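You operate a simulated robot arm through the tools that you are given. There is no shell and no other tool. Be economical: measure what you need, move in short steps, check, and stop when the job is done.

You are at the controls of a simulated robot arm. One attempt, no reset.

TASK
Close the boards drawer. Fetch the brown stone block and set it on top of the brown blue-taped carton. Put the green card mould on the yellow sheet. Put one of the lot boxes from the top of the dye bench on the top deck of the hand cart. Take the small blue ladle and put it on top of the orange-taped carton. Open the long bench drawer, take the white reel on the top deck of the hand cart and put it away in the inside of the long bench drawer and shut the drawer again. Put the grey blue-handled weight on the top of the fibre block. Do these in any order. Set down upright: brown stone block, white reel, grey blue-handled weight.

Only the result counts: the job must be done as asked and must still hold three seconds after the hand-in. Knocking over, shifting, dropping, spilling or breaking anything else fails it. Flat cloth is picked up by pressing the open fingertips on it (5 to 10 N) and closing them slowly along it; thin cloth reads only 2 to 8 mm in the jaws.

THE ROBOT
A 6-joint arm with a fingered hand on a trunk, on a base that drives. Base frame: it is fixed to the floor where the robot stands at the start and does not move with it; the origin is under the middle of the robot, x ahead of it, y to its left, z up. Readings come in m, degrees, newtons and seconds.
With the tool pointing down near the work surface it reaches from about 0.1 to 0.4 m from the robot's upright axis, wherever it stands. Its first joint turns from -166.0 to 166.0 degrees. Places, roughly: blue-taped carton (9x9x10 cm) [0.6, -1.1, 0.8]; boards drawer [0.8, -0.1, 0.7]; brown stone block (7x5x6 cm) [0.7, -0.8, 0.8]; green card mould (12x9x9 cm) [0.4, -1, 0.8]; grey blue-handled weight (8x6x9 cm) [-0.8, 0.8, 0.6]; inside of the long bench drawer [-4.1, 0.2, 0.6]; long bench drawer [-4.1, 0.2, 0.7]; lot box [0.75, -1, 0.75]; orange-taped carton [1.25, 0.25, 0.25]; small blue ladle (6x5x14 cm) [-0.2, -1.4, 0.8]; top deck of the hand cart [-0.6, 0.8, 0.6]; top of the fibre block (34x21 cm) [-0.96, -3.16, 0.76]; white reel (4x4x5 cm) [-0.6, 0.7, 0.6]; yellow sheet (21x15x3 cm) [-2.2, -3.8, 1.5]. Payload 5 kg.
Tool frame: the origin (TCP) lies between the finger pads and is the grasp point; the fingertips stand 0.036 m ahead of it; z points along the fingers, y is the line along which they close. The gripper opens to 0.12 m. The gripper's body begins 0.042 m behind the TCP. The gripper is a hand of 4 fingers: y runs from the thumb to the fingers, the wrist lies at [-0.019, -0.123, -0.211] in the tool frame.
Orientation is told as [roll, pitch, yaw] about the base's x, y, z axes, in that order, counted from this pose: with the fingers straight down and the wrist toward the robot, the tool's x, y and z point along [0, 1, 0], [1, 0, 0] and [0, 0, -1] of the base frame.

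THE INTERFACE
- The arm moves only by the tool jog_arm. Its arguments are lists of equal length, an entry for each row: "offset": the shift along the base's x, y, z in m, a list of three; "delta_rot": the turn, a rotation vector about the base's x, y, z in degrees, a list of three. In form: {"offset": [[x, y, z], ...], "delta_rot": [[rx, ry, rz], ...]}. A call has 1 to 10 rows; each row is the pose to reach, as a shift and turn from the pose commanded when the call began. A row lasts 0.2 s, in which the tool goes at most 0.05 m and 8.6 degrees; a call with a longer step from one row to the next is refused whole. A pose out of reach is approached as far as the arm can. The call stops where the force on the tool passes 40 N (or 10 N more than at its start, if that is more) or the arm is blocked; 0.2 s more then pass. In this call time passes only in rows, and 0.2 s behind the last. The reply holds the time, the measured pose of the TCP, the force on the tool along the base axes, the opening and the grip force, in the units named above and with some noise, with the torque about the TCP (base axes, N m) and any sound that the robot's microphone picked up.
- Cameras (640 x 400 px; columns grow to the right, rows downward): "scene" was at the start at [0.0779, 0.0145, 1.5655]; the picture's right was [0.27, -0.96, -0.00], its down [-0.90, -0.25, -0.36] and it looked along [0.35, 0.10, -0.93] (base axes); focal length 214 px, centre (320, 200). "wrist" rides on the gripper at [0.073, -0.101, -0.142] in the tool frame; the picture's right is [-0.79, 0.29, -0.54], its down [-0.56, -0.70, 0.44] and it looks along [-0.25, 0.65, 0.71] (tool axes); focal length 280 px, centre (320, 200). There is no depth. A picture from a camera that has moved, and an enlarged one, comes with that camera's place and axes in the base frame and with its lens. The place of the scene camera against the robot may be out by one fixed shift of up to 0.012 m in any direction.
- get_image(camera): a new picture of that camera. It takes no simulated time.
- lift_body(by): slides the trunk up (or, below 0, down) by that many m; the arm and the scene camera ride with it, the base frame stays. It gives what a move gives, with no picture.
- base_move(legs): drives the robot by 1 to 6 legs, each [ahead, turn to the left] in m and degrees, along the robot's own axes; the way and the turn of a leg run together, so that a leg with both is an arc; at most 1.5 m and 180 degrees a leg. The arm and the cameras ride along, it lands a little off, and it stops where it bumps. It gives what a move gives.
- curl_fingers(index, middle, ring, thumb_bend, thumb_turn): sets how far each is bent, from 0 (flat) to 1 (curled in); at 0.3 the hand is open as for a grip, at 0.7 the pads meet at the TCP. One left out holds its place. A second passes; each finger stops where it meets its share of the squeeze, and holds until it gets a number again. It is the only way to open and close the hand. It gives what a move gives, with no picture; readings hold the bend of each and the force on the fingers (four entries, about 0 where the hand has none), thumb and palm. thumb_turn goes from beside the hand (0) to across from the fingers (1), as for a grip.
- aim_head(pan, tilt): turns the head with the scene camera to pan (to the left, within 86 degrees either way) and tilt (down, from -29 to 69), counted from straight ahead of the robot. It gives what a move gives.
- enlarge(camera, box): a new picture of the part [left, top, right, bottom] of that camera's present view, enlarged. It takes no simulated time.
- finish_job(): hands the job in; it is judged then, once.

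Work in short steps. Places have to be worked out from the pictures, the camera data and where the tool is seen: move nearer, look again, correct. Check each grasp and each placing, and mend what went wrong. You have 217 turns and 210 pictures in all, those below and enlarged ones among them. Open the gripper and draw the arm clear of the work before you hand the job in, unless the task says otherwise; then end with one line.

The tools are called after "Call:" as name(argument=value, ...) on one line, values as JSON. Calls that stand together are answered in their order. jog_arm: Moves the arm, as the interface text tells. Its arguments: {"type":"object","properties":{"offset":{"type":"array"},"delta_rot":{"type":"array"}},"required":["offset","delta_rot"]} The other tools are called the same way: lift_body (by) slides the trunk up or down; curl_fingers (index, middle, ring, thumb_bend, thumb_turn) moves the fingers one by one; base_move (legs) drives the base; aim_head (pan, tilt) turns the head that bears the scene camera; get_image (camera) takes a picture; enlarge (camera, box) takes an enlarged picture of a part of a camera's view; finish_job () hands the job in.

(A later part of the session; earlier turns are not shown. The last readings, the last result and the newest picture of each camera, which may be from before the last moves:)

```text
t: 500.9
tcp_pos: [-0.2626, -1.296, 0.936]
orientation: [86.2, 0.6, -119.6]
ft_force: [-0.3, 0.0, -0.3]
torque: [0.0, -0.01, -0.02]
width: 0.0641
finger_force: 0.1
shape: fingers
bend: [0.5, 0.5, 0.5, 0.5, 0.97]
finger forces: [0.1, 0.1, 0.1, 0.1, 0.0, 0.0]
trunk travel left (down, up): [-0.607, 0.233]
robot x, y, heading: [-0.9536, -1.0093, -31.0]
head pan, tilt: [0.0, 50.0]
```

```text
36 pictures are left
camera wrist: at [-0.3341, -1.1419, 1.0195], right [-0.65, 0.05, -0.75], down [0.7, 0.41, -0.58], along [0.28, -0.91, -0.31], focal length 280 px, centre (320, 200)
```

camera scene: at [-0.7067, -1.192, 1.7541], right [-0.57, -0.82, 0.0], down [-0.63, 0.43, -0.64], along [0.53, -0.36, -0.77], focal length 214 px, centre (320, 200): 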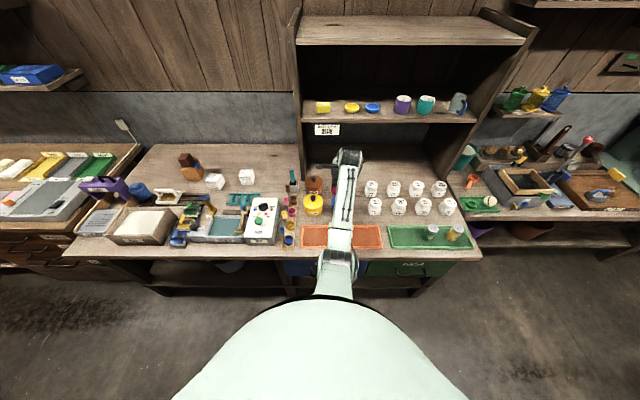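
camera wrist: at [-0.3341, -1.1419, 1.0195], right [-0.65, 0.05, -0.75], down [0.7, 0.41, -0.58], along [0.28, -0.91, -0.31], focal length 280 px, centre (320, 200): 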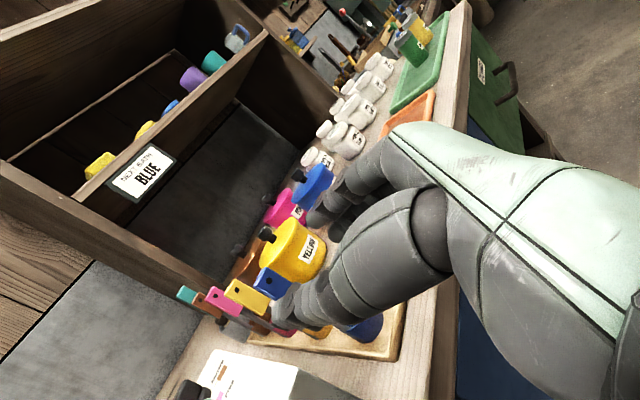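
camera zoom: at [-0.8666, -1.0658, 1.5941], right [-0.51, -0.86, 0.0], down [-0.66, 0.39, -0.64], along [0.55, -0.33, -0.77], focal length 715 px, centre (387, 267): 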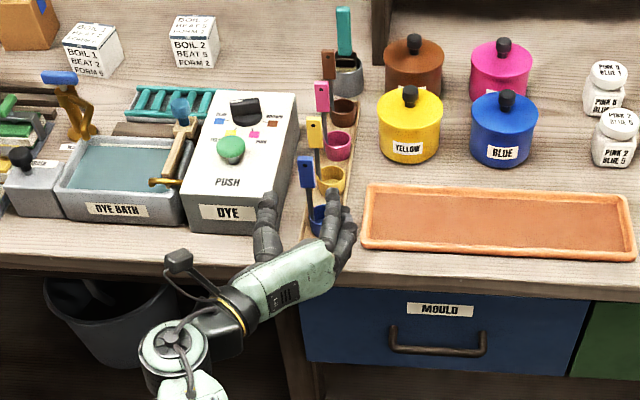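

Geometry shows the tag lies straight ahead 10 cm. Lower 1.2 cm and advance.

Call:
lift_body(by=-0.014)

Call:
base_move(legs=[[0.1, 0]])

Call:
get_image(camera="wrist")

Call:
enlarge(camera="scene", box=[250, 130, 350, 240])

```text
t: 501.5
tcp_pos: [-0.2631, -1.2967, 0.9224]
orientation: [86.2, 0.6, -119.5]
ft_force: [0.0, -0.2, 0.3]
torque: [-0.01, 0.01, -0.01]
width: 0.064
finger_force: 0.1
shape: fingers
bend: [0.5, 0.5, 0.5, 0.5, 0.97]
finger forces: [0.0, 0.0, 0.0, 0.0, 0.0, 0.0]
trunk travel left (down, up): [-0.593, 0.247]
robot x, y, heading: [-0.9539, -1.0112, -30.8]
head pan, tilt: [0.0, 50.0]
```

```text
t: 502.7
tcp_pos: [-0.1771, -1.348, 0.9224]
orientation: [86.1, 0.6, -119.7]
ft_force: [0.2, 0.6, -0.3]
torque: [0.0, 0.02, 0.05]
width: 0.0642
finger_force: 0.0
shape: fingers
bend: [0.5, 0.5, 0.5, 0.5, 0.97]
finger forces: [0.0, 0.0, 0.0, 0.0, 0.0, 0.0]
trunk travel left (down, up): [-0.593, 0.247]
robot x, y, heading: [-0.8648, -1.0633, -31.2]
head pan, tilt: [0.0, 50.0]
```

```text
35 pictures are left
camera wrist: at [-0.2482, -1.1937, 1.0054], right [-0.65, 0.05, -0.75], down [0.7, 0.41, -0.58], along [0.28, -0.91, -0.31], focal length 280 px, centre (320, 200)
```

wrist: 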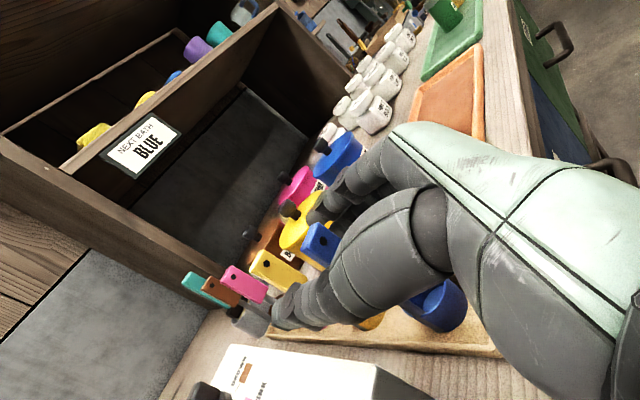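

```text
3.64 times, centred on (300, 185) of scene
camera zoom: at [-0.7805, -1.1173, 1.5801], right [-0.51, -0.86, 0.0], down [-0.66, 0.39, -0.64], along [0.55, -0.33, -0.77], focal length 780 px, centre (393, 254)
```

zoom: 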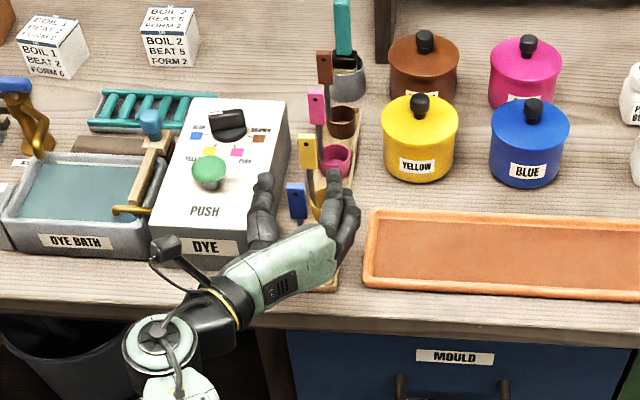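

The blue tag is between thumb and fingers. Close.

Call:
curl_fingers(index=0.72, middle=0.72, ring=0.72, thumb_bend=0.7)

Call:
jog_arm(offset=[[0, 0, 0.015], [0, 0, 0.04]], delta_rot=[[0, 0, 0], [0, 0, 0]])

Call:
get_image(camera="wrist")

```text
t: 503.7
tcp_pos: [-0.1784, -1.3474, 0.9219]
orientation: [86.2, 0.7, -119.6]
ft_force: [0.9, 0.4, 0.1]
torque: [0.0, 0.0, 0.0]
width: 0.0022
finger_force: 0.6
shape: fingers
bend: [0.72, 0.72, 0.72, 0.69, 0.97]
finger forces: [0.5, 0.0, 0.0, 0.1, 0.7, 0.0]
trunk travel left (down, up): [-0.593, 0.247]
robot x, y, heading: [-0.8672, -1.0617, -30.8]
head pan, tilt: [0.0, 50.0]
```

```text
t: 504.3
tcp_pos: [-0.1779, -1.3496, 0.9615]
orientation: [86.2, 0.6, -119.5]
ft_force: [-0.4, -0.4, -0.3]
torque: [-0.01, 0.0, 0.0]
width: 0.0021
finger_force: 0.2
shape: fingers
bend: [0.72, 0.72, 0.72, 0.69, 0.97]
finger forces: [0.1, 0.0, 0.0, 0.1, 0.0, 0.1]
trunk travel left (down, up): [-0.593, 0.247]
robot x, y, heading: [-0.8674, -1.0616, -30.8]
head pan, tilt: [0.0, 50.0]
```

```text
33 pictures are left
camera wrist: at [-0.2491, -1.1949, 1.0448], right [-0.65, 0.05, -0.75], down [0.7, 0.41, -0.58], along [0.28, -0.91, -0.31], focal length 280 px, centre (320, 200)
```

wrist: 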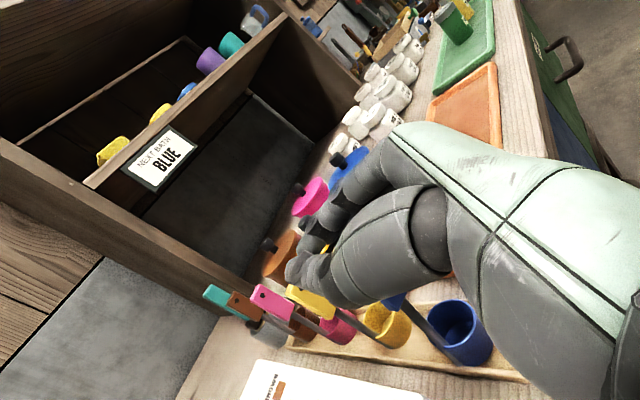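

The tag is a thin plate and slipped out of the light pinch. Open, go back down, and squeeze harder.

Call:
curl_fingers(index=0.55, middle=0.55, ring=0.55, thumb_bend=0.55)

Call:
jog_arm(offset=[[0, 0, -0.02], [0, 0, -0.045]], delta_rot=[[0, 0, 0], [0, 0, 0]])

Call:
get_image(camera="wrist")

```text
t: 505.3
tcp_pos: [-0.178, -1.3493, 0.9622]
orientation: [86.2, 0.7, -119.6]
ft_force: [-0.4, -0.7, -0.5]
torque: [0.0, -0.01, -0.03]
width: 0.0489
finger_force: 0.0
shape: fingers
bend: [0.55, 0.55, 0.55, 0.55, 0.97]
finger forces: [0.0, 0.1, 0.0, 0.0, 0.0, 0.0]
trunk travel left (down, up): [-0.593, 0.247]
robot x, y, heading: [-0.8667, -1.0625, -30.9]
head pan, tilt: [0.0, 50.0]
```

```text
t: 505.9
tcp_pos: [-0.1795, -1.3481, 0.9183]
orientation: [86.0, 0.6, -119.5]
ft_force: [0.4, 0.6, 0.5]
torque: [0.01, 0.02, 0.01]
width: 0.0486
finger_force: 0.1
shape: fingers
bend: [0.55, 0.55, 0.55, 0.55, 0.97]
finger forces: [0.1, 0.1, 0.0, 0.1, 0.0, 0.0]
trunk travel left (down, up): [-0.593, 0.247]
robot x, y, heading: [-0.8685, -1.0614, -31.0]
head pan, tilt: [0.0, 50.0]
```

```text
32 pictures are left
camera wrist: at [-0.2501, -1.1942, 1.0025], right [-0.66, 0.05, -0.75], down [0.7, 0.42, -0.58], along [0.28, -0.91, -0.31], focal length 280 px, centre (320, 200)
```

wrist: 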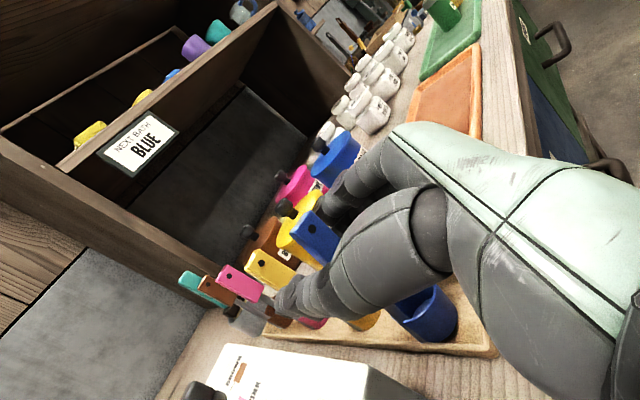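

Tag is at the TCP. Squeeze with a tighter command.

Call:
curl_fingers(index=0.9, middle=0.9, ring=0.9, thumb_bend=0.8)

Call:
get_image(camera="wrist")

```text
t: 506.9
tcp_pos: [-0.1779, -1.3483, 0.9186]
orientation: [85.9, 0.6, -119.6]
ft_force: [0.1, 0.1, 0.2]
torque: [0.0, 0.01, -0.01]
width: 0.0
finger_force: 0.1
shape: fingers
bend: [0.74, 0.9, 0.9, 0.73, 0.97]
finger forces: [0.1, 0.1, 0.1, 0.0, 0.0, 0.0]
trunk travel left (down, up): [-0.593, 0.247]
robot x, y, heading: [-0.8661, -1.0605, -30.9]
head pan, tilt: [0.0, 50.0]
```

```text
31 pictures are left
camera wrist: at [-0.2502, -1.1943, 1.0025], right [-0.66, 0.05, -0.75], down [0.7, 0.42, -0.58], along [0.28, -0.91, -0.31], focal length 280 px, centre (320, 200)
```

wrist: 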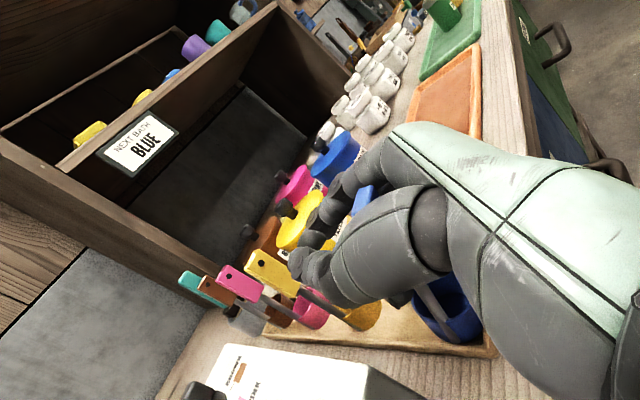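

Call:
enlarge(camera="scene", box=[265, 150, 335, 230])

```text
5.00 times, centred on (300, 190) of scene
camera zoom: at [-0.7809, -1.1169, 1.5801], right [-0.51, -0.86, 0.0], down [-0.66, 0.39, -0.64], along [0.55, -0.33, -0.77], focal length 1072 px, centre (420, 250)
```

zoom: 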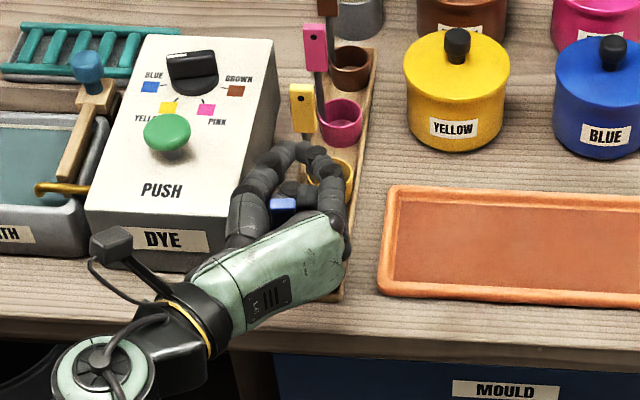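

The tag is caged nearer the palm: hand is ~3 cm too far forward. Open, back up 3 cm, and pinch again.

Call:
curl_fingers(index=0.55, middle=0.55, ring=0.55, thumb_bend=0.55)

Call:
base_move(legs=[[-0.032, 0]])

Call:
curl_fingers(index=0.82, middle=0.82, ring=0.82, thumb_bend=0.8)

Call:
enlarge(camera="scene", box=[265, 150, 335, 230])

```text
t: 507.9
tcp_pos: [-0.1794, -1.3482, 0.9189]
orientation: [85.8, 0.6, -119.5]
ft_force: [0.2, 0.4, -0.2]
torque: [0.0, 0.02, -0.02]
width: 0.0487
finger_force: 0.1
shape: fingers
bend: [0.55, 0.55, 0.55, 0.55, 0.97]
finger forces: [0.1, 0.0, 0.1, 0.0, 0.0, 0.0]
trunk travel left (down, up): [-0.593, 0.247]
robot x, y, heading: [-0.8659, -1.0637, -31.0]
head pan, tilt: [0.0, 50.0]
```

```text
t: 508.8
tcp_pos: [-0.205, -1.3317, 0.9188]
orientation: [85.9, 0.7, -119.4]
ft_force: [1.1, 1.0, 0.1]
torque: [0.05, 0.0, -0.04]
width: 0.049
finger_force: 0.0
shape: fingers
bend: [0.55, 0.55, 0.55, 0.55, 0.97]
finger forces: [0.0, 0.0, 0.0, 0.1, 0.0, 0.0]
trunk travel left (down, up): [-0.593, 0.247]
robot x, y, heading: [-0.8917, -1.0477, -31.0]
head pan, tilt: [0.0, 50.0]
```

```text
t: 509.8
tcp_pos: [-0.2064, -1.3323, 0.9185]
orientation: [85.9, 0.6, -119.5]
ft_force: [-0.2, 0.4, -1.0]
torque: [0.0, 0.0, -0.02]
width: 0.0
finger_force: 0.1
shape: fingers
bend: [0.74, 0.82, 0.82, 0.74, 0.97]
finger forces: [0.1, 0.1, 0.0, 0.0, 0.0, 0.0]
trunk travel left (down, up): [-0.593, 0.247]
robot x, y, heading: [-0.898, -1.0505, -30.9]
head pan, tilt: [0.0, 50.0]
```

```text
5.00 times, centred on (300, 190) of scene
camera zoom: at [-0.8074, -1.101, 1.5801], right [-0.51, -0.86, 0.0], down [-0.66, 0.39, -0.64], along [0.55, -0.33, -0.77], focal length 1072 px, centre (420, 250)
```

zoom: 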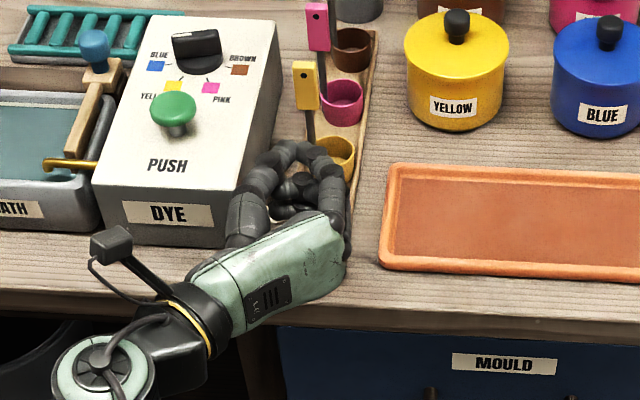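

Call:
get_image(camera="wrist")

```text
28 pictures are left
camera wrist: at [-0.2764, -1.1783, 1.0027], right [-0.66, 0.05, -0.75], down [0.7, 0.42, -0.58], along [0.28, -0.91, -0.31], focal length 280 px, centre (320, 200)
```

wrist: 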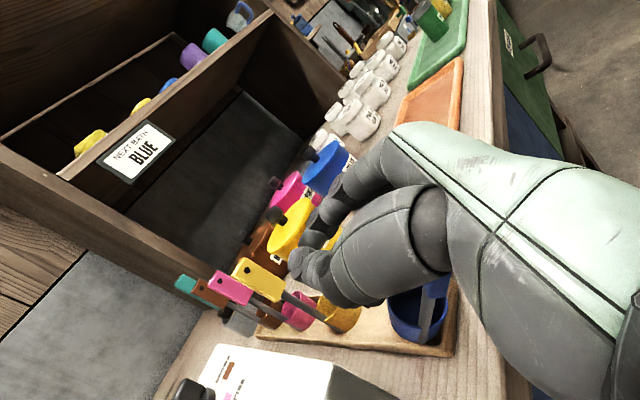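

The ladle now leans inside the cage toward my palm. I'll use a power grip: thumb out of the way, fingers curling to press the stem into the palm.

Call:
curl_fingers(thumb_bend=0.35)

Call:
curl_fingers(index=1.0, middle=1.0, ring=1.0)

Call:
enlarge(camera="wrist", box=[240, 180, 500, 400])

```text
t: 510.8
tcp_pos: [-0.206, -1.3318, 0.9179]
orientation: [86.0, 0.6, -119.5]
ft_force: [0.8, 0.4, 0.3]
torque: [0.0, 0.04, -0.01]
width: 0.0387
finger_force: 0.1
shape: fingers
bend: [0.82, 0.82, 0.82, 0.35, 0.97]
finger forces: [0.0, 0.1, 0.0, 0.1, 0.0, 0.0]
trunk travel left (down, up): [-0.593, 0.247]
robot x, y, heading: [-0.8954, -1.0449, -31.1]
head pan, tilt: [0.0, 50.0]
```

```text
t: 511.8
tcp_pos: [-0.206, -1.3324, 0.9187]
orientation: [85.9, 0.6, -119.5]
ft_force: [3.5, 2.1, 2.9]
torque: [0.1, -0.25, 0.02]
width: 0.0772
finger_force: 12.3
shape: fingers
bend: [1.0, 1.0, 0.98, 0.35, 0.97]
finger forces: [0.0, 0.0, 14.3, 0.0, 0.0, 10.8]
trunk travel left (down, up): [-0.593, 0.247]
robot x, y, heading: [-0.891, -1.0486, -30.7]
head pan, tilt: [0.0, 50.0]
```

```text
1.82 times, centred on (370, 290) of wrist
camera zoom: at [-0.2761, -1.1778, 1.0028], right [-0.66, 0.05, -0.75], down [0.7, 0.42, -0.58], along [0.28, -0.91, -0.31], focal length 510 px, centre (229, 36)
```

zoom: 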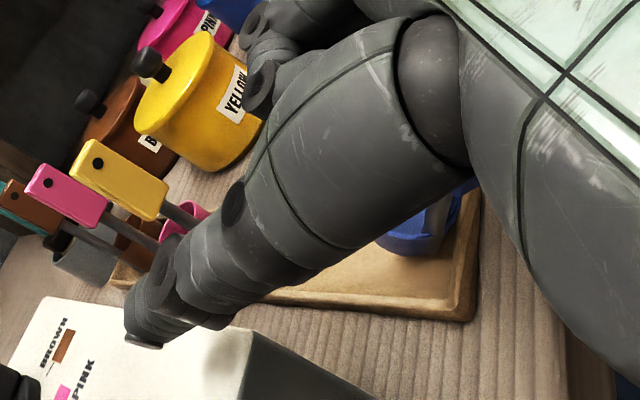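

Ring finger (14 N) and palm (11 N) now clamp the ladle. Lift 3 cm and check.

Call:
jog_arm(offset=[[0, 0, 0.012], [0, 0, 0.03], [0, 0, 0.05]], delta_rot=[[0, 0, 0], [0, 0, 0], [0, 0, 0]])

Call:
enlarge(camera="scene", box=[240, 130, 360, 260])

```text
t: 512.6
tcp_pos: [-0.2068, -1.3336, 0.9665]
orientation: [85.8, 0.7, -119.5]
ft_force: [0.9, -0.6, -0.3]
torque: [-0.01, -0.01, 0.01]
width: 0.0773
finger_force: 0.1
shape: fingers
bend: [1.0, 1.0, 1.0, 0.35, 0.97]
finger forces: [0.0, 0.0, 0.1, 0.1, 0.0, 0.1]
trunk travel left (down, up): [-0.593, 0.247]
robot x, y, heading: [-0.8945, -1.0446, -31.1]
head pan, tilt: [0.0, 50.0]
```

```text
3.08 times, centred on (300, 195) of scene
camera zoom: at [-0.8072, -1.1012, 1.5801], right [-0.51, -0.86, 0.0], down [-0.66, 0.39, -0.64], along [0.55, -0.33, -0.77], focal length 660 px, centre (382, 215)
```

zoom: 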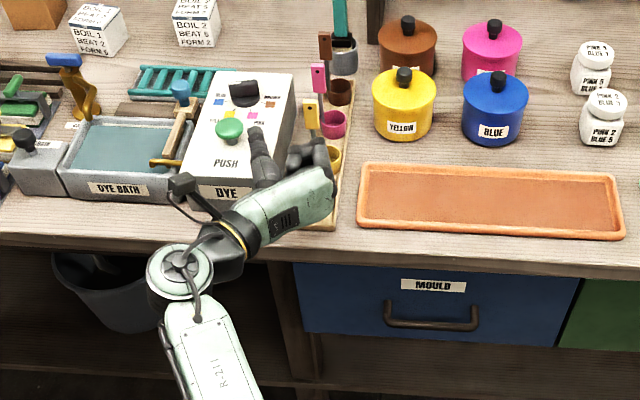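

It slipped out. Raise clear above and back off to see how the ladle stands.

Call:
lift_body(by=0.12)

Call:
base_move(legs=[[-0.2, 0]])

Call:
enlarge(camera="scene", box=[250, 110, 350, 210])

```text
t: 514.1
tcp_pos: [-0.2053, -1.3324, 1.0873]
orientation: [85.9, 0.6, -119.5]
ft_force: [-0.7, -0.2, 0.3]
torque: [0.03, 0.03, -0.01]
width: 0.0771
finger_force: 0.1
shape: fingers
bend: [1.0, 1.0, 1.0, 0.35, 0.97]
finger forces: [0.1, 0.0, 0.0, 0.0, 0.1, 0.0]
trunk travel left (down, up): [-0.713, 0.127]
robot x, y, heading: [-0.8916, -1.0462, -30.9]
head pan, tilt: [0.0, 50.0]
```

```text
t: 515.7
tcp_pos: [-0.3701, -1.2344, 1.0861]
orientation: [85.9, 0.6, -119.3]
ft_force: [0.3, 0.9, -0.2]
torque: [-0.02, 0.01, 0.0]
width: 0.077
finger_force: 0.2
shape: fingers
bend: [1.0, 1.0, 1.0, 0.35, 0.97]
finger forces: [0.0, 0.0, 0.1, 0.1, 0.0, 0.1]
trunk travel left (down, up): [-0.713, 0.127]
robot x, y, heading: [-1.0585, -0.9491, -30.7]
head pan, tilt: [0.0, 50.0]
```

```text
4.00 times, centred on (300, 160) of scene
camera zoom: at [-0.9701, -1.0037, 1.7001], right [-0.51, -0.86, 0.0], down [-0.66, 0.39, -0.64], along [0.55, -0.33, -0.77], focal length 858 px, centre (400, 360)
```

zoom: 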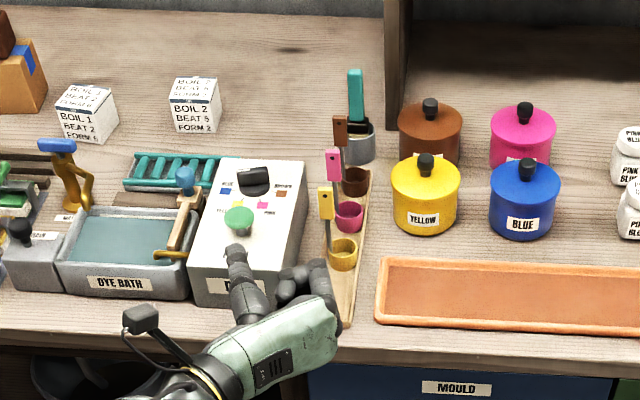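

Call:
base_move(legs=[[-0.12, 0]])

Call:
jog_arm(offset=[[-0.02, -0.035, 0], [-0.04, -0.07, 0], [-0.06, -0.1, 0]], delta_rot=[[0, 0, 0], [0, 0, 0], [0, 0, 0]])

Call:
enlarge(camera="scene", box=[265, 90, 345, 170])

```text
t: 517.0
tcp_pos: [-0.4697, -1.1751, 1.0866]
orientation: [85.8, 0.6, -119.4]
ft_force: [-0.3, -0.5, -0.6]
torque: [0.01, 0.0, 0.0]
width: 0.0772
finger_force: 0.1
shape: fingers
bend: [1.0, 1.0, 1.0, 0.35, 0.97]
finger forces: [0.1, 0.1, 0.1, 0.1, 0.1, 0.0]
trunk travel left (down, up): [-0.713, 0.127]
robot x, y, heading: [-1.1559, -0.8898, -30.8]
head pan, tilt: [0.0, 50.0]
```

```text
t: 517.8
tcp_pos: [-0.5281, -1.2757, 1.0856]
orientation: [85.9, 0.6, -119.4]
ft_force: [0.5, 0.8, -0.1]
torque: [-0.03, -0.02, -0.02]
width: 0.077
finger_force: 0.1
shape: fingers
bend: [1.0, 1.0, 1.0, 0.35, 0.97]
finger forces: [0.0, 0.0, 0.0, 0.0, 0.0, 0.1]
trunk travel left (down, up): [-0.713, 0.127]
robot x, y, heading: [-1.1537, -0.8918, -30.9]
head pan, tilt: [0.0, 50.0]
```

```text
5.00 times, centred on (305, 130) of scene
camera zoom: at [-1.0716, -0.9447, 1.7001], right [-0.51, -0.86, 0.0], down [-0.66, 0.39, -0.64], along [0.55, -0.33, -0.77], focal length 1072 px, centre (395, 550)
```

zoom: 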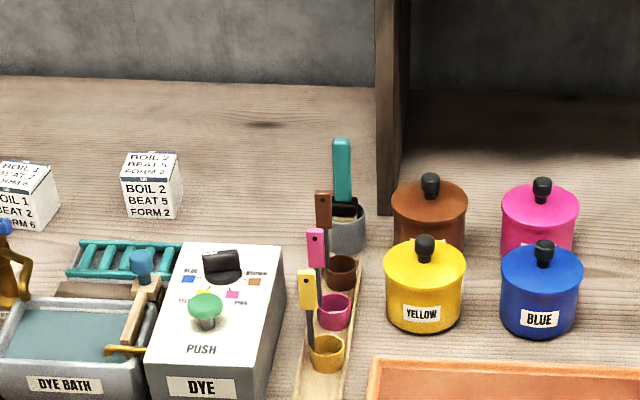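

Call:
enlarge(camera="scene", box=[250, 130, 370, 270])

```text
2.86 times, centred on (310, 200) of scene
camera zoom: at [-1.0716, -0.9447, 1.7001], right [-0.51, -0.86, 0.0], down [-0.66, 0.39, -0.64], along [0.55, -0.33, -0.77], focal length 613 px, centre (349, 200)
```

zoom: 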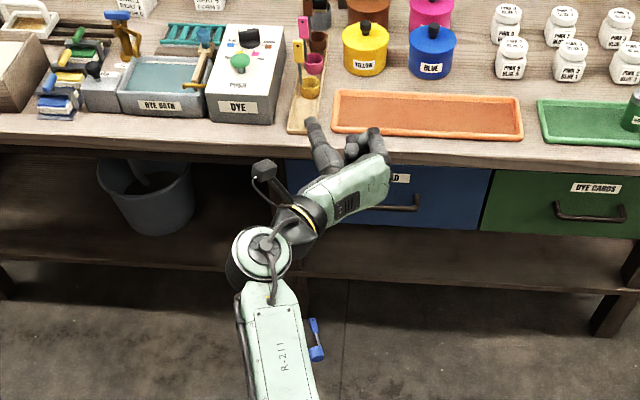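

The blue ladle has fallen to the floor in front of the bench (cup ≈(-0.33,-1.28), handle pointing toward the bench). I'll pick it by the cup with the hand pointing down; then pitching forward will bring it upright. Reorient first.

Call:
curl_fingers(index=0.3, middle=0.3, ring=0.3, thumb_bend=0.3)

Call:
jog_arm(offset=[[0, 0, 0], [0, 0, 0], [0, 0, 0], [0, 0, 0], [0, 0, 0], [0, 0, 0], [0, 0, 0], [0, 0, 0], [0, 0, 0], [0, 0, 0]], delta_rot=[[4.33, 7.2, 0], [8.65, 14.4, 0], [13, 21.6, 0], [17.3, 28.8, 0], [21.6, 36, 0], [26, 43.2, 0], [30.3, 50.4, 0], [34.6, 57.6, 0], [38.9, 64.8, 0], [43.3, 72, 0]])

Call:
lift_body(by=-0.35)

Call:
get_image(camera="wrist")

```text
t: 518.8
tcp_pos: [-0.5278, -1.2747, 1.0851]
orientation: [86.0, 0.6, -119.5]
ft_force: [0.2, -0.6, 0.1]
torque: [0.01, 0.0, 0.01]
width: 0.1231
finger_force: 0.0
shape: fingers
bend: [0.3, 0.3, 0.3, 0.3, 0.97]
finger forces: [0.0, 0.1, 0.1, 0.1, 0.0, 0.1]
trunk travel left (down, up): [-0.713, 0.127]
robot x, y, heading: [-1.1597, -0.8861, -30.6]
head pan, tilt: [0.0, 50.0]
```

```text
t: 521.0
tcp_pos: [-0.5263, -1.2788, 1.0813]
orientation: [1.8, 1.6, -121.5]
ft_force: [0.2, -0.2, 0.4]
torque: [-0.02, -0.01, 0.01]
width: 0.123
finger_force: 0.0
shape: fingers
bend: [0.3, 0.3, 0.3, 0.3, 0.98]
finger forces: [0.0, 0.0, 0.0, 0.0, 0.1, 0.0]
out of reach, approached as far as the arm can: row 10
trunk travel left (down, up): [-0.713, 0.127]
robot x, y, heading: [-1.161, -0.8876, -30.6]
head pan, tilt: [0.0, 50.0]
```

```text
t: 524.4
tcp_pos: [-0.5269, -1.2788, 0.7326]
orientation: [2.1, 1.6, -121.3]
ft_force: [-0.6, -0.3, -0.2]
torque: [0.01, 0.0, 0.0]
width: 0.1233
finger_force: 0.1
shape: fingers
bend: [0.3, 0.3, 0.3, 0.3, 0.98]
finger forces: [0.0, 0.1, 0.0, 0.0, 0.0, 0.0]
trunk travel left (down, up): [-0.363, 0.477]
robot x, y, heading: [-1.1557, -0.8875, -30.5]
head pan, tilt: [0.0, 50.0]
```

```text
22 pictures are left
camera wrist: at [-0.4191, -1.2307, 0.8808], right [-0.85, 0.16, 0.51], down [-0.09, 0.89, -0.44], along [-0.52, -0.42, -0.74], focal length 280 px, centre (320, 200)
```

wrist: 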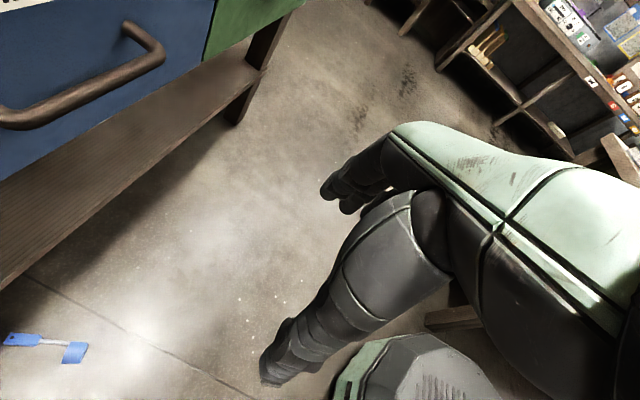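

Cup at (-0.316,-1.278). Jog laterally, then drive forward 0.30 to bring the hand above it, and lower.

Call:
jog_arm(offset=[[-0.012, 0.039, 0], [-0.024, 0.078, 0], [-0.036, 0.117, 0], [-0.047, 0.155, 0]], delta_rot=[[-0.3, 2.6, 3], [-0.3, 2.6, 6], [-0.3, 2.6, 9], [-0.3, 2.6, 9]])

Call:
base_move(legs=[[0.3, 0]])

Call:
lift_body(by=-0.36)

Call:
get_image(camera="wrist")

```text
t: 525.4
tcp_pos: [-0.5321, -1.1774, 0.6727]
orientation: [-0.1, 0.1, -112.2]
ft_force: [-0.2, 0.0, 0.3]
torque: [-0.02, 0.01, 0.0]
width: 0.1232
finger_force: 0.0
shape: fingers
bend: [0.3, 0.3, 0.3, 0.3, 0.98]
finger forces: [0.0, 0.1, 0.0, 0.0, 0.1, 0.0]
out of reach, approached as far as the arm can: row 1, 2, 3, 4
trunk travel left (down, up): [-0.363, 0.477]
robot x, y, heading: [-1.159, -0.8855, -30.7]
head pan, tilt: [0.0, 50.0]
```

```text
t: 527.6
tcp_pos: [-0.281, -1.3178, 0.6711]
orientation: [-0.5, 0.1, -112.2]
ft_force: [-2.1, 7.5, 0.7]
torque: [0.06, -0.33, -0.27]
width: 0.1236
finger_force: 4.9
shape: fingers
bend: [0.3, 0.34, 0.3, 0.3, 0.97]
finger forces: [3.3, 6.1, 0.0, 0.0, 0.0, 1.2]
trunk travel left (down, up): [-0.363, 0.477]
robot x, y, heading: [-0.9048, -1.0386, -30.2]
head pan, tilt: [0.0, 50.0]
stopped in leg 1: the force on the tool passed its limit at 57 N (the readings are from after the stop); the commanded pose is now the measured one
```

```text
t: 528.4
tcp_pos: [-0.2784, -1.3179, 0.6584]
orientation: [0.7, 0.2, -112.4]
ft_force: [-7.8, 10.2, 13.4]
torque: [0.28, -1.0, -1.31]
width: 0.1237
finger_force: 11.1
shape: fingers
bend: [0.3, 0.33, 0.3, 0.3, 0.98]
finger forces: [12.6, 5.5, 0.1, 0.1, 0.0, 3.2]
trunk travel left (down, up): [-0.341, 0.499]
robot x, y, heading: [-0.9037, -1.0368, -30.3]
head pan, tilt: [0.0, 50.0]
stopped: the force on the tool passed its limit at 48 N (the readings are from after the stop); the commanded pose is now the measured one
```

```text
21 pictures are left
camera wrist: at [-0.1753, -1.2525, 0.803], right [-0.85, 0.04, 0.53], down [-0.24, 0.86, -0.45], along [-0.47, -0.51, -0.72], focal length 280 px, centre (320, 200)
```

wrist: 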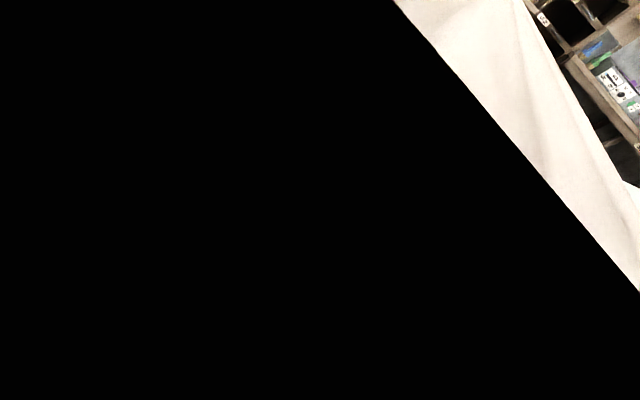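

Fingers touched the bench front. Back off 0.15 m straight.

Call:
base_move(legs=[[-0.15, 0]])

Call:
enlarge(camera="scene", box=[200, 50, 480, 300])

```text
t: 529.8
tcp_pos: [-0.4068, -1.2424, 0.6572]
orientation: [0.5, 0.1, -112.3]
ft_force: [-0.5, 0.7, 0.5]
torque: [0.01, 0.0, -0.02]
width: 0.1234
finger_force: 0.0
shape: fingers
bend: [0.3, 0.3, 0.3, 0.3, 0.98]
finger forces: [0.1, 0.0, 0.0, 0.0, 0.1, 0.0]
trunk travel left (down, up): [-0.341, 0.499]
robot x, y, heading: [-1.0337, -0.9631, -30.2]
head pan, tilt: [0.0, 50.0]
```

```text
1.60 times, centred on (340, 175) of scene
camera zoom: at [-0.9504, -1.0152, 1.329], right [-0.5, -0.86, 0.0], down [-0.66, 0.39, -0.64], along [0.56, -0.32, -0.77], focal length 343 px, centre (288, 240)
```

zoom: 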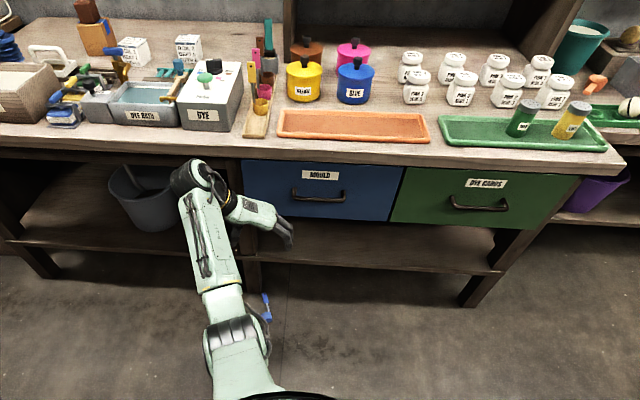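

Bench unaffected. Lower the trunk fully here, then pull the hand in and down, and look.

Call:
lift_body(by=-0.335)

Call:
jog_arm(offset=[[-0.012, 0.012, -0.03], [-0.024, 0.024, -0.06], [-0.036, 0.036, -0.09], [-0.047, 0.047, -0.12], [-0.047, 0.047, -0.15]], delta_rot=[[0, 0, 0], [0, 0, 0], [0, 0, 0], [0, 0, 0], [0, 0, 0]])

Call:
base_move(legs=[[0.13, 0]])

Call:
get_image(camera="wrist")

```text
t: 533.1
tcp_pos: [-0.4074, -1.2433, 0.3222]
orientation: [0.4, 0.1, -112.3]
ft_force: [0.6, -0.2, 0.4]
torque: [0.0, 0.0, -0.02]
width: 0.1232
finger_force: 0.0
shape: fingers
bend: [0.3, 0.3, 0.3, 0.3, 0.98]
finger forces: [0.0, 0.1, 0.1, 0.1, 0.0, 0.1]
trunk travel left (down, up): [-0.006, 0.834]
robot x, y, heading: [-1.0384, -0.9635, -30.2]
head pan, tilt: [0.0, 50.0]
```

```text
t: 534.3
tcp_pos: [-0.4555, -1.1941, 0.1686]
orientation: [0.4, 0.2, -112.2]
ft_force: [-0.5, 0.2, -0.1]
torque: [0.03, -0.02, -0.01]
width: 0.1232
finger_force: 0.0
shape: fingers
bend: [0.3, 0.3, 0.3, 0.3, 0.98]
finger forces: [0.1, 0.1, 0.0, 0.0, 0.0, 0.0]
trunk travel left (down, up): [-0.006, 0.834]
robot x, y, heading: [-1.0355, -0.9576, -30.3]
head pan, tilt: [0.0, 50.0]
```

```text
t: 535.6
tcp_pos: [-0.3458, -1.2611, 0.1696]
orientation: [0.4, 0.2, -112.3]
ft_force: [-0.3, 0.0, 0.1]
torque: [-0.02, -0.01, 0.02]
width: 0.1234
finger_force: 0.1
shape: fingers
bend: [0.3, 0.3, 0.3, 0.3, 0.98]
finger forces: [0.0, 0.0, 0.0, 0.0, 0.1, 0.0]
trunk travel left (down, up): [-0.006, 0.834]
robot x, y, heading: [-0.9246, -1.0248, -30.3]
head pan, tilt: [0.0, 50.0]
```

```text
19 pictures are left
camera wrist: at [-0.2414, -1.1945, 0.3128], right [-0.84, 0.03, 0.54], down [-0.25, 0.86, -0.45], along [-0.48, -0.51, -0.72], focal length 280 px, centre (320, 200)
```

wrist: 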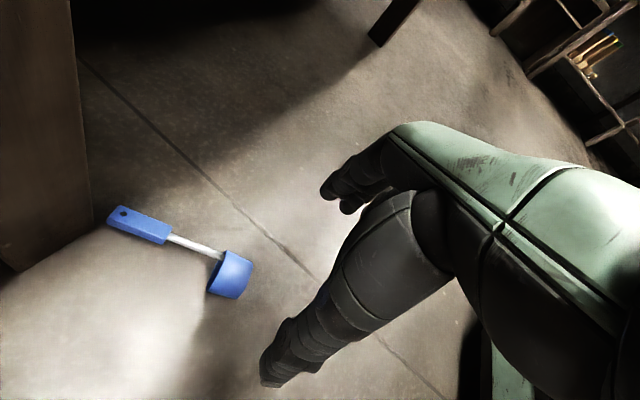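

Clear view: cup at (-0.320,-1.277), axis aligned with the hand. Descend around the cup.

Call:
jog_arm(offset=[[0.013, -0.008, -0.03], [0.025, -0.016, -0.06], [0.025, -0.016, -0.09], [0.025, -0.016, -0.122]], delta_rot=[[0, 0, -1], [0, 0, -2], [0, 0, -2], [0, 0, -2]])

Call:
curl_fingers(index=0.7, middle=0.7, ring=0.7, thumb_bend=0.7)

Call:
jog_arm(offset=[[0, 0, 0.03], [0, 0, 0.07], [0, 0, 0.1]], delta_rot=[[0, 0, 0], [0, 0, 0], [0, 0, 0]])

Call:
get_image(camera="wrist")

```text
t: 536.6
tcp_pos: [-0.321, -1.2765, 0.0465]
orientation: [0.5, 0.1, -114.3]
ft_force: [-0.3, -0.5, 0.4]
torque: [-0.02, 0.0, -0.01]
width: 0.1233
finger_force: 0.0
shape: fingers
bend: [0.3, 0.3, 0.3, 0.3, 0.98]
finger forces: [0.0, 0.0, 0.0, 0.1, 0.0, 0.0]
trunk travel left (down, up): [-0.006, 0.834]
robot x, y, heading: [-0.925, -1.0273, -30.0]
head pan, tilt: [0.0, 50.0]
```

```text
t: 537.6
tcp_pos: [-0.3208, -1.2771, 0.0472]
orientation: [0.4, 0.0, -114.3]
ft_force: [-0.3, 0.7, -0.3]
torque: [0.02, -0.04, 0.0]
width: 0.0394
finger_force: 14.7
shape: fingers
bend: [0.61, 0.64, 0.7, 0.59, 0.96]
finger forces: [7.6, 6.7, 0.1, 0.1, 14.5, 0.0]
trunk travel left (down, up): [-0.006, 0.834]
robot x, y, heading: [-0.9262, -1.0273, -30.5]
head pan, tilt: [0.0, 50.0]
```

```text
t: 538.4
tcp_pos: [-0.3203, -1.279, 0.1455]
orientation: [0.3, 0.1, -114.2]
ft_force: [0.0, -0.1, 0.0]
torque: [0.01, 0.01, -0.01]
width: 0.0395
finger_force: 14.6
shape: fingers
bend: [0.61, 0.64, 0.7, 0.59, 0.96]
finger forces: [7.5, 6.7, 0.0, 0.0, 14.4, 0.1]
trunk travel left (down, up): [-0.006, 0.834]
robot x, y, heading: [-0.9221, -1.0266, -30.5]
head pan, tilt: [0.0, 50.0]
```

```text
18 pictures are left
camera wrist: at [-0.2145, -1.217, 0.2881], right [-0.84, 0.06, 0.54], down [-0.22, 0.87, -0.44], along [-0.49, -0.49, -0.72], focal length 280 px, centre (320, 200)
```

wrist: 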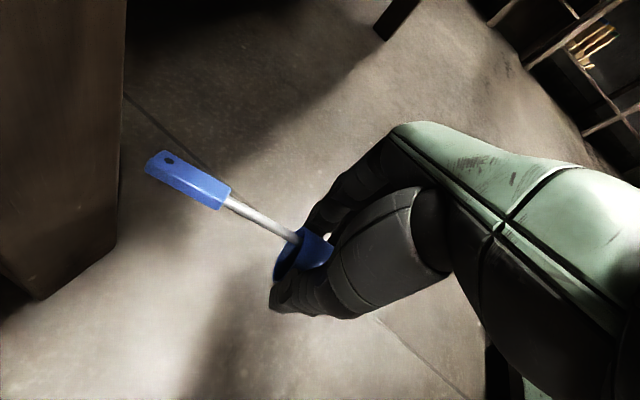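

Ladle firmly held by the cup. Back off, raise the trunk, and drive along to the finishing bench.

Call:
base_move(legs=[[-0.1, 0]])

Call:
lift_body(by=0.4)

Call:
lift_body(by=0.4)

Call:
base_move(legs=[[0, 80.5], [1.2, 0], [1.05, 0], [0, -81]])

Call:
aim_head(pan=0, tilt=45)

Call:
get_image(camera="scene")

```text
t: 539.6
tcp_pos: [-0.4069, -1.2266, 0.145]
orientation: [0.4, 0.1, -114.2]
ft_force: [0.2, 0.0, -1.1]
torque: [0.02, 0.0, 0.03]
width: 0.0393
finger_force: 14.2
shape: fingers
bend: [0.61, 0.64, 0.7, 0.59, 0.96]
finger forces: [7.5, 6.7, 0.0, 0.1, 14.4, 0.1]
trunk travel left (down, up): [-0.006, 0.834]
robot x, y, heading: [-1.0129, -0.9737, -30.3]
head pan, tilt: [0.0, 50.0]
```

```text
t: 543.5
tcp_pos: [-0.406, -1.2273, 0.5456]
orientation: [0.4, 0.2, -114.1]
ft_force: [-0.5, -1.0, -0.9]
torque: [0.0, 0.02, 0.01]
width: 0.0393
finger_force: 14.3
shape: fingers
bend: [0.61, 0.64, 0.7, 0.59, 0.96]
finger forces: [7.6, 6.7, 0.1, 0.0, 14.5, 0.0]
trunk travel left (down, up): [-0.406, 0.434]
robot x, y, heading: [-1.0146, -0.9782, -30.1]
head pan, tilt: [0.0, 50.0]
```

```text
t: 547.3
tcp_pos: [-0.4061, -1.2273, 0.9439]
orientation: [0.3, 0.1, -114.2]
ft_force: [0.3, -0.6, 0.2]
torque: [0.0, 0.0, 0.0]
width: 0.0392
finger_force: 14.8
shape: fingers
bend: [0.61, 0.64, 0.7, 0.59, 0.96]
finger forces: [7.6, 6.7, 0.0, 0.0, 14.2, 0.0]
trunk travel left (down, up): [-0.806, 0.034]
robot x, y, heading: [-1.01, -0.9778, -30.1]
head pan, tilt: [0.0, 50.0]
```

```text
t: 567.5
tcp_pos: [0.9467, 0.476, 0.9434]
orientation: [0.4, 0.1, -115.0]
ft_force: [-0.3, 0.3, -0.4]
torque: [0.01, 0.04, 0.03]
width: 0.0392
finger_force: 13.3
shape: fingers
bend: [0.61, 0.65, 0.7, 0.59, 0.96]
finger forces: [7.5, 5.6, 0.1, 0.1, 13.9, 0.0]
trunk travel left (down, up): [-0.806, 0.034]
robot x, y, heading: [0.3465, 0.7354, -31.1]
head pan, tilt: [0.0, 50.0]
```

```text
t: 568.2
tcp_pos: [0.9478, 0.4773, 0.9442]
orientation: [0.4, 0.1, -115.0]
ft_force: [-0.4, 0.4, -0.2]
torque: [0.01, 0.01, -0.03]
width: 0.0395
finger_force: 13.1
shape: fingers
bend: [0.61, 0.65, 0.7, 0.59, 0.96]
finger forces: [7.5, 5.6, 0.0, 0.0, 13.9, 0.1]
trunk travel left (down, up): [-0.806, 0.034]
robot x, y, heading: [0.3429, 0.7374, -31.1]
head pan, tilt: [0.0, 45.0]
```

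```text
17 pictures are left
camera scene: at [0.4353, 0.6781, 1.8007], right [-0.52, -0.86, 0.0], down [-0.61, 0.36, -0.71], along [0.61, -0.36, -0.71], focal length 214 px, centre (320, 200)
```

scene: 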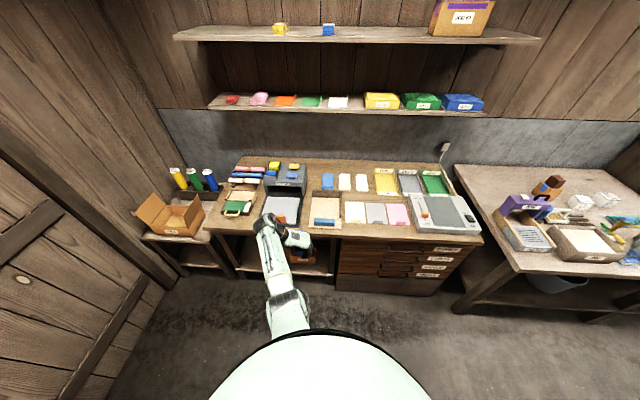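

Call:
enlarge(camera="scene", box=[230, 200, 350, 300])

```text
4.00 times, centred on (290, 250) of scene
camera zoom: at [0.4353, 0.6781, 1.8007], right [-0.52, -0.86, 0.0], down [-0.61, 0.36, -0.71], along [0.61, -0.36, -0.71], focal length 858 px, centre (440, 0)
```

zoom: 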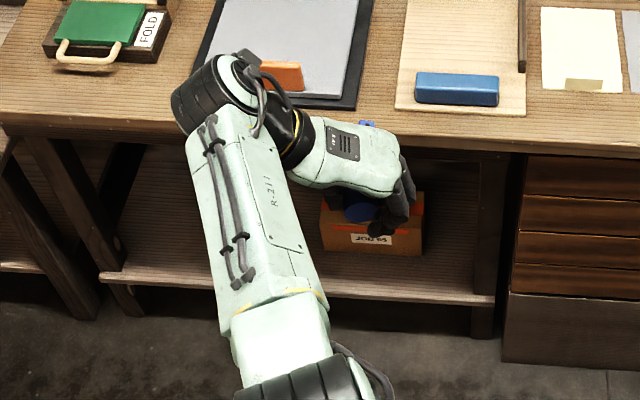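

Carton bottom-front triangulated at (1.222,0.361,0.25), ≈19 cm wide, top ≈0.40. Back off a bit and pitch the hand forward so the ladle stands upright.

Call:
base_move(legs=[[-0.18, 0]])

Call:
jog_arm(offset=[[0.009, -0.005, 0], [0.018, -0.01, 0], [0.027, -0.015, 0], [0.036, -0.02, 0], [0.045, -0.025, 0], [0.054, -0.03, 0], [0.063, -0.035, 0], [0.072, -0.04, 0], [0.081, -0.045, 0], [0.09, -0.05, 0]], delta_rot=[[-3.6, -7.7, 0], [-7.2, -15.4, 0], [-10.8, -23.1, 0], [-14.4, -30.8, 0], [-18, -38.5, 0], [-21.5, -46.2, 0], [-25.1, -53.9, 0], [-28.7, -61.6, 0], [-32.3, -69.3, 0], [-35.9, -77, 0]])

Call:
lift_body(by=-0.4)

Call:
get_image(camera="wrist")

```text
t: 569.8
tcp_pos: [0.7937, 0.5695, 0.9438]
orientation: [0.3, 0.2, -115.1]
ft_force: [0.4, -0.1, -0.4]
torque: [0.03, -0.02, 0.0]
width: 0.039
finger_force: 14.0
shape: fingers
bend: [0.61, 0.65, 0.7, 0.59, 0.96]
finger forces: [7.5, 5.5, 0.0, 0.0, 13.9, 0.0]
trunk travel left (down, up): [-0.806, 0.034]
robot x, y, heading: [0.1903, 0.8276, -30.9]
head pan, tilt: [0.0, 45.0]
```

```text
t: 572.0
tcp_pos: [0.8397, 0.5152, 1.0684]
orientation: [81.5, 0.3, -114.0]
ft_force: [0.3, -0.1, -1.4]
torque: [-0.04, 0.05, -0.01]
width: 0.0386
finger_force: 13.7
shape: fingers
bend: [0.61, 0.65, 0.7, 0.59, 0.96]
finger forces: [7.6, 5.7, 0.1, 0.0, 13.9, 0.1]
out of reach, approached as far as the arm can: row 8, 9, 10
trunk travel left (down, up): [-0.806, 0.034]
robot x, y, heading: [0.1908, 0.8287, -31.1]
head pan, tilt: [0.0, 45.0]
```

```text
t: 575.8
tcp_pos: [0.8398, 0.5157, 0.6676]
orientation: [81.4, 0.4, -114.1]
ft_force: [-0.2, 0.2, -0.4]
torque: [0.03, 0.02, -0.01]
width: 0.039
finger_force: 13.9
shape: fingers
bend: [0.61, 0.65, 0.7, 0.59, 0.96]
finger forces: [7.7, 5.7, 0.0, 0.0, 13.7, 0.0]
trunk travel left (down, up): [-0.406, 0.434]
robot x, y, heading: [0.1931, 0.8313, -31.2]
head pan, tilt: [0.0, 45.0]
```

```text
15 pictures are left
camera wrist: at [0.7613, 0.6605, 0.7616], right [-0.71, 0.01, -0.7], down [0.61, 0.5, -0.62], along [0.34, -0.87, -0.36], focal length 280 px, centre (320, 200)
```

wrist: 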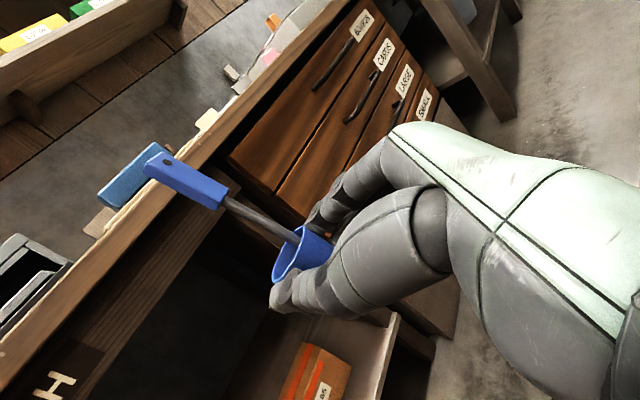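

Ladle is upright in the hand, carton visible ahead on the low shelf. Lower another 0.17 m and look.

Call:
lift_body(by=-0.17)

Call:
get_image(camera="wrist")

```text
t: 577.8
tcp_pos: [0.8404, 0.5151, 0.4985]
orientation: [81.5, 0.4, -114.2]
ft_force: [0.6, -0.6, -1.2]
torque: [-0.01, 0.03, 0.01]
width: 0.0387
finger_force: 13.8
shape: fingers
bend: [0.61, 0.65, 0.7, 0.59, 0.96]
finger forces: [7.8, 5.7, 0.0, 0.1, 13.6, 0.1]
trunk travel left (down, up): [-0.236, 0.604]
robot x, y, heading: [0.1937, 0.8304, -31.0]
head pan, tilt: [0.0, 45.0]
```

```text
14 pictures are left
camera wrist: at [0.7613, 0.6605, 0.5917], right [-0.71, 0.01, -0.7], down [0.61, 0.5, -0.62], along [0.34, -0.87, -0.36], focal length 280 px, centre (320, 200)
```

wrist: 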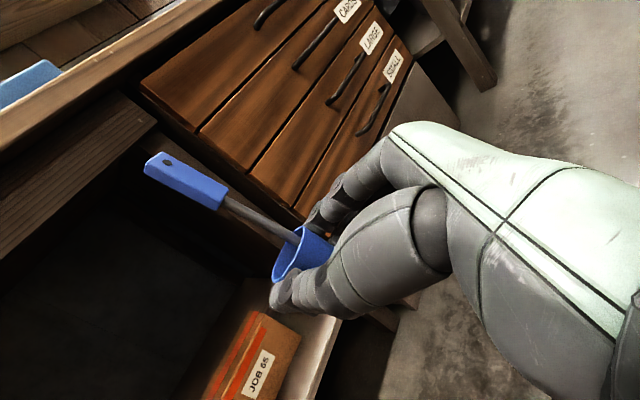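

Carton: front n≈0.861, top z≈0.35–0.36, centre l≈0.935. Curl the unused ring finger out of the way, align, lower a little and advance 0.30.

Call:
curl_fingers(ring=1.0)

Call:
jog_arm(offset=[[0.016, 0.026, 0], [0.031, 0.051, 0]], delta_rot=[[0, 0, 0], [0, 0, 0]])

Call:
lift_body(by=-0.05)

Call:
base_move(legs=[[0.3, 0]])

Call:
get_image(camera="wrist")

```text
t: 578.8
tcp_pos: [0.8405, 0.5147, 0.4977]
orientation: [81.5, 0.3, -114.1]
ft_force: [1.1, 0.9, 0.9]
torque: [0.0, 0.03, -0.02]
width: 0.0387
finger_force: 13.7
shape: fingers
bend: [0.61, 0.65, 1.0, 0.59, 0.96]
finger forces: [7.7, 5.6, 0.1, 0.0, 13.7, 0.0]
trunk travel left (down, up): [-0.236, 0.604]
robot x, y, heading: [0.1898, 0.8277, -30.8]
head pan, tilt: [0.0, 45.0]
```

```text
t: 579.4
tcp_pos: [0.8659, 0.5667, 0.5055]
orientation: [81.1, 0.4, -114.1]
ft_force: [-0.1, 0.8, 0.3]
torque: [-0.02, 0.04, -0.02]
width: 0.0387
finger_force: 13.5
shape: fingers
bend: [0.61, 0.65, 1.0, 0.59, 0.96]
finger forces: [7.6, 5.8, 0.0, 0.0, 13.7, 0.0]
out of reach, approached as far as the arm can: row 2
trunk travel left (down, up): [-0.236, 0.604]
robot x, y, heading: [0.1919, 0.8268, -31.0]
head pan, tilt: [0.0, 45.0]
```

```text
t: 580.3
tcp_pos: [0.866, 0.5667, 0.4534]
orientation: [81.1, 0.3, -114.0]
ft_force: [0.9, 0.9, -0.3]
torque: [0.0, 0.02, -0.01]
width: 0.0389
finger_force: 14.2
shape: fingers
bend: [0.61, 0.65, 1.0, 0.59, 0.96]
finger forces: [7.7, 5.8, 0.0, 0.1, 13.8, 0.0]
trunk travel left (down, up): [-0.186, 0.654]
robot x, y, heading: [0.1912, 0.828, -30.9]
head pan, tilt: [0.0, 45.0]
```

```text
t: 582.5
tcp_pos: [1.1214, 0.4148, 0.4549]
orientation: [81.1, 0.3, -114.0]
ft_force: [0.0, 0.5, -0.9]
torque: [-0.02, -0.01, 0.0]
width: 0.0388
finger_force: 13.5
shape: fingers
bend: [0.61, 0.65, 1.0, 0.59, 0.96]
finger forces: [7.7, 5.8, 0.0, 0.1, 13.7, 0.0]
trunk travel left (down, up): [-0.186, 0.654]
robot x, y, heading: [0.4465, 0.6752, -30.8]
head pan, tilt: [0.0, 45.0]
```

```text
13 pictures are left
camera wrist: at [1.0431, 0.558, 0.5496], right [-0.72, 0.01, -0.7], down [0.61, 0.5, -0.62], along [0.34, -0.87, -0.36], focal length 280 px, centre (320, 200)
```

wrist: 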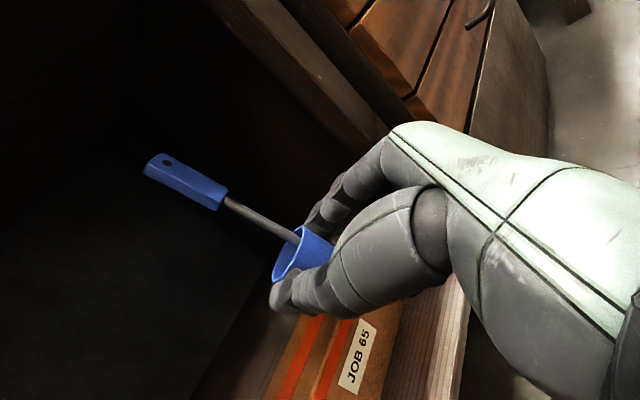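

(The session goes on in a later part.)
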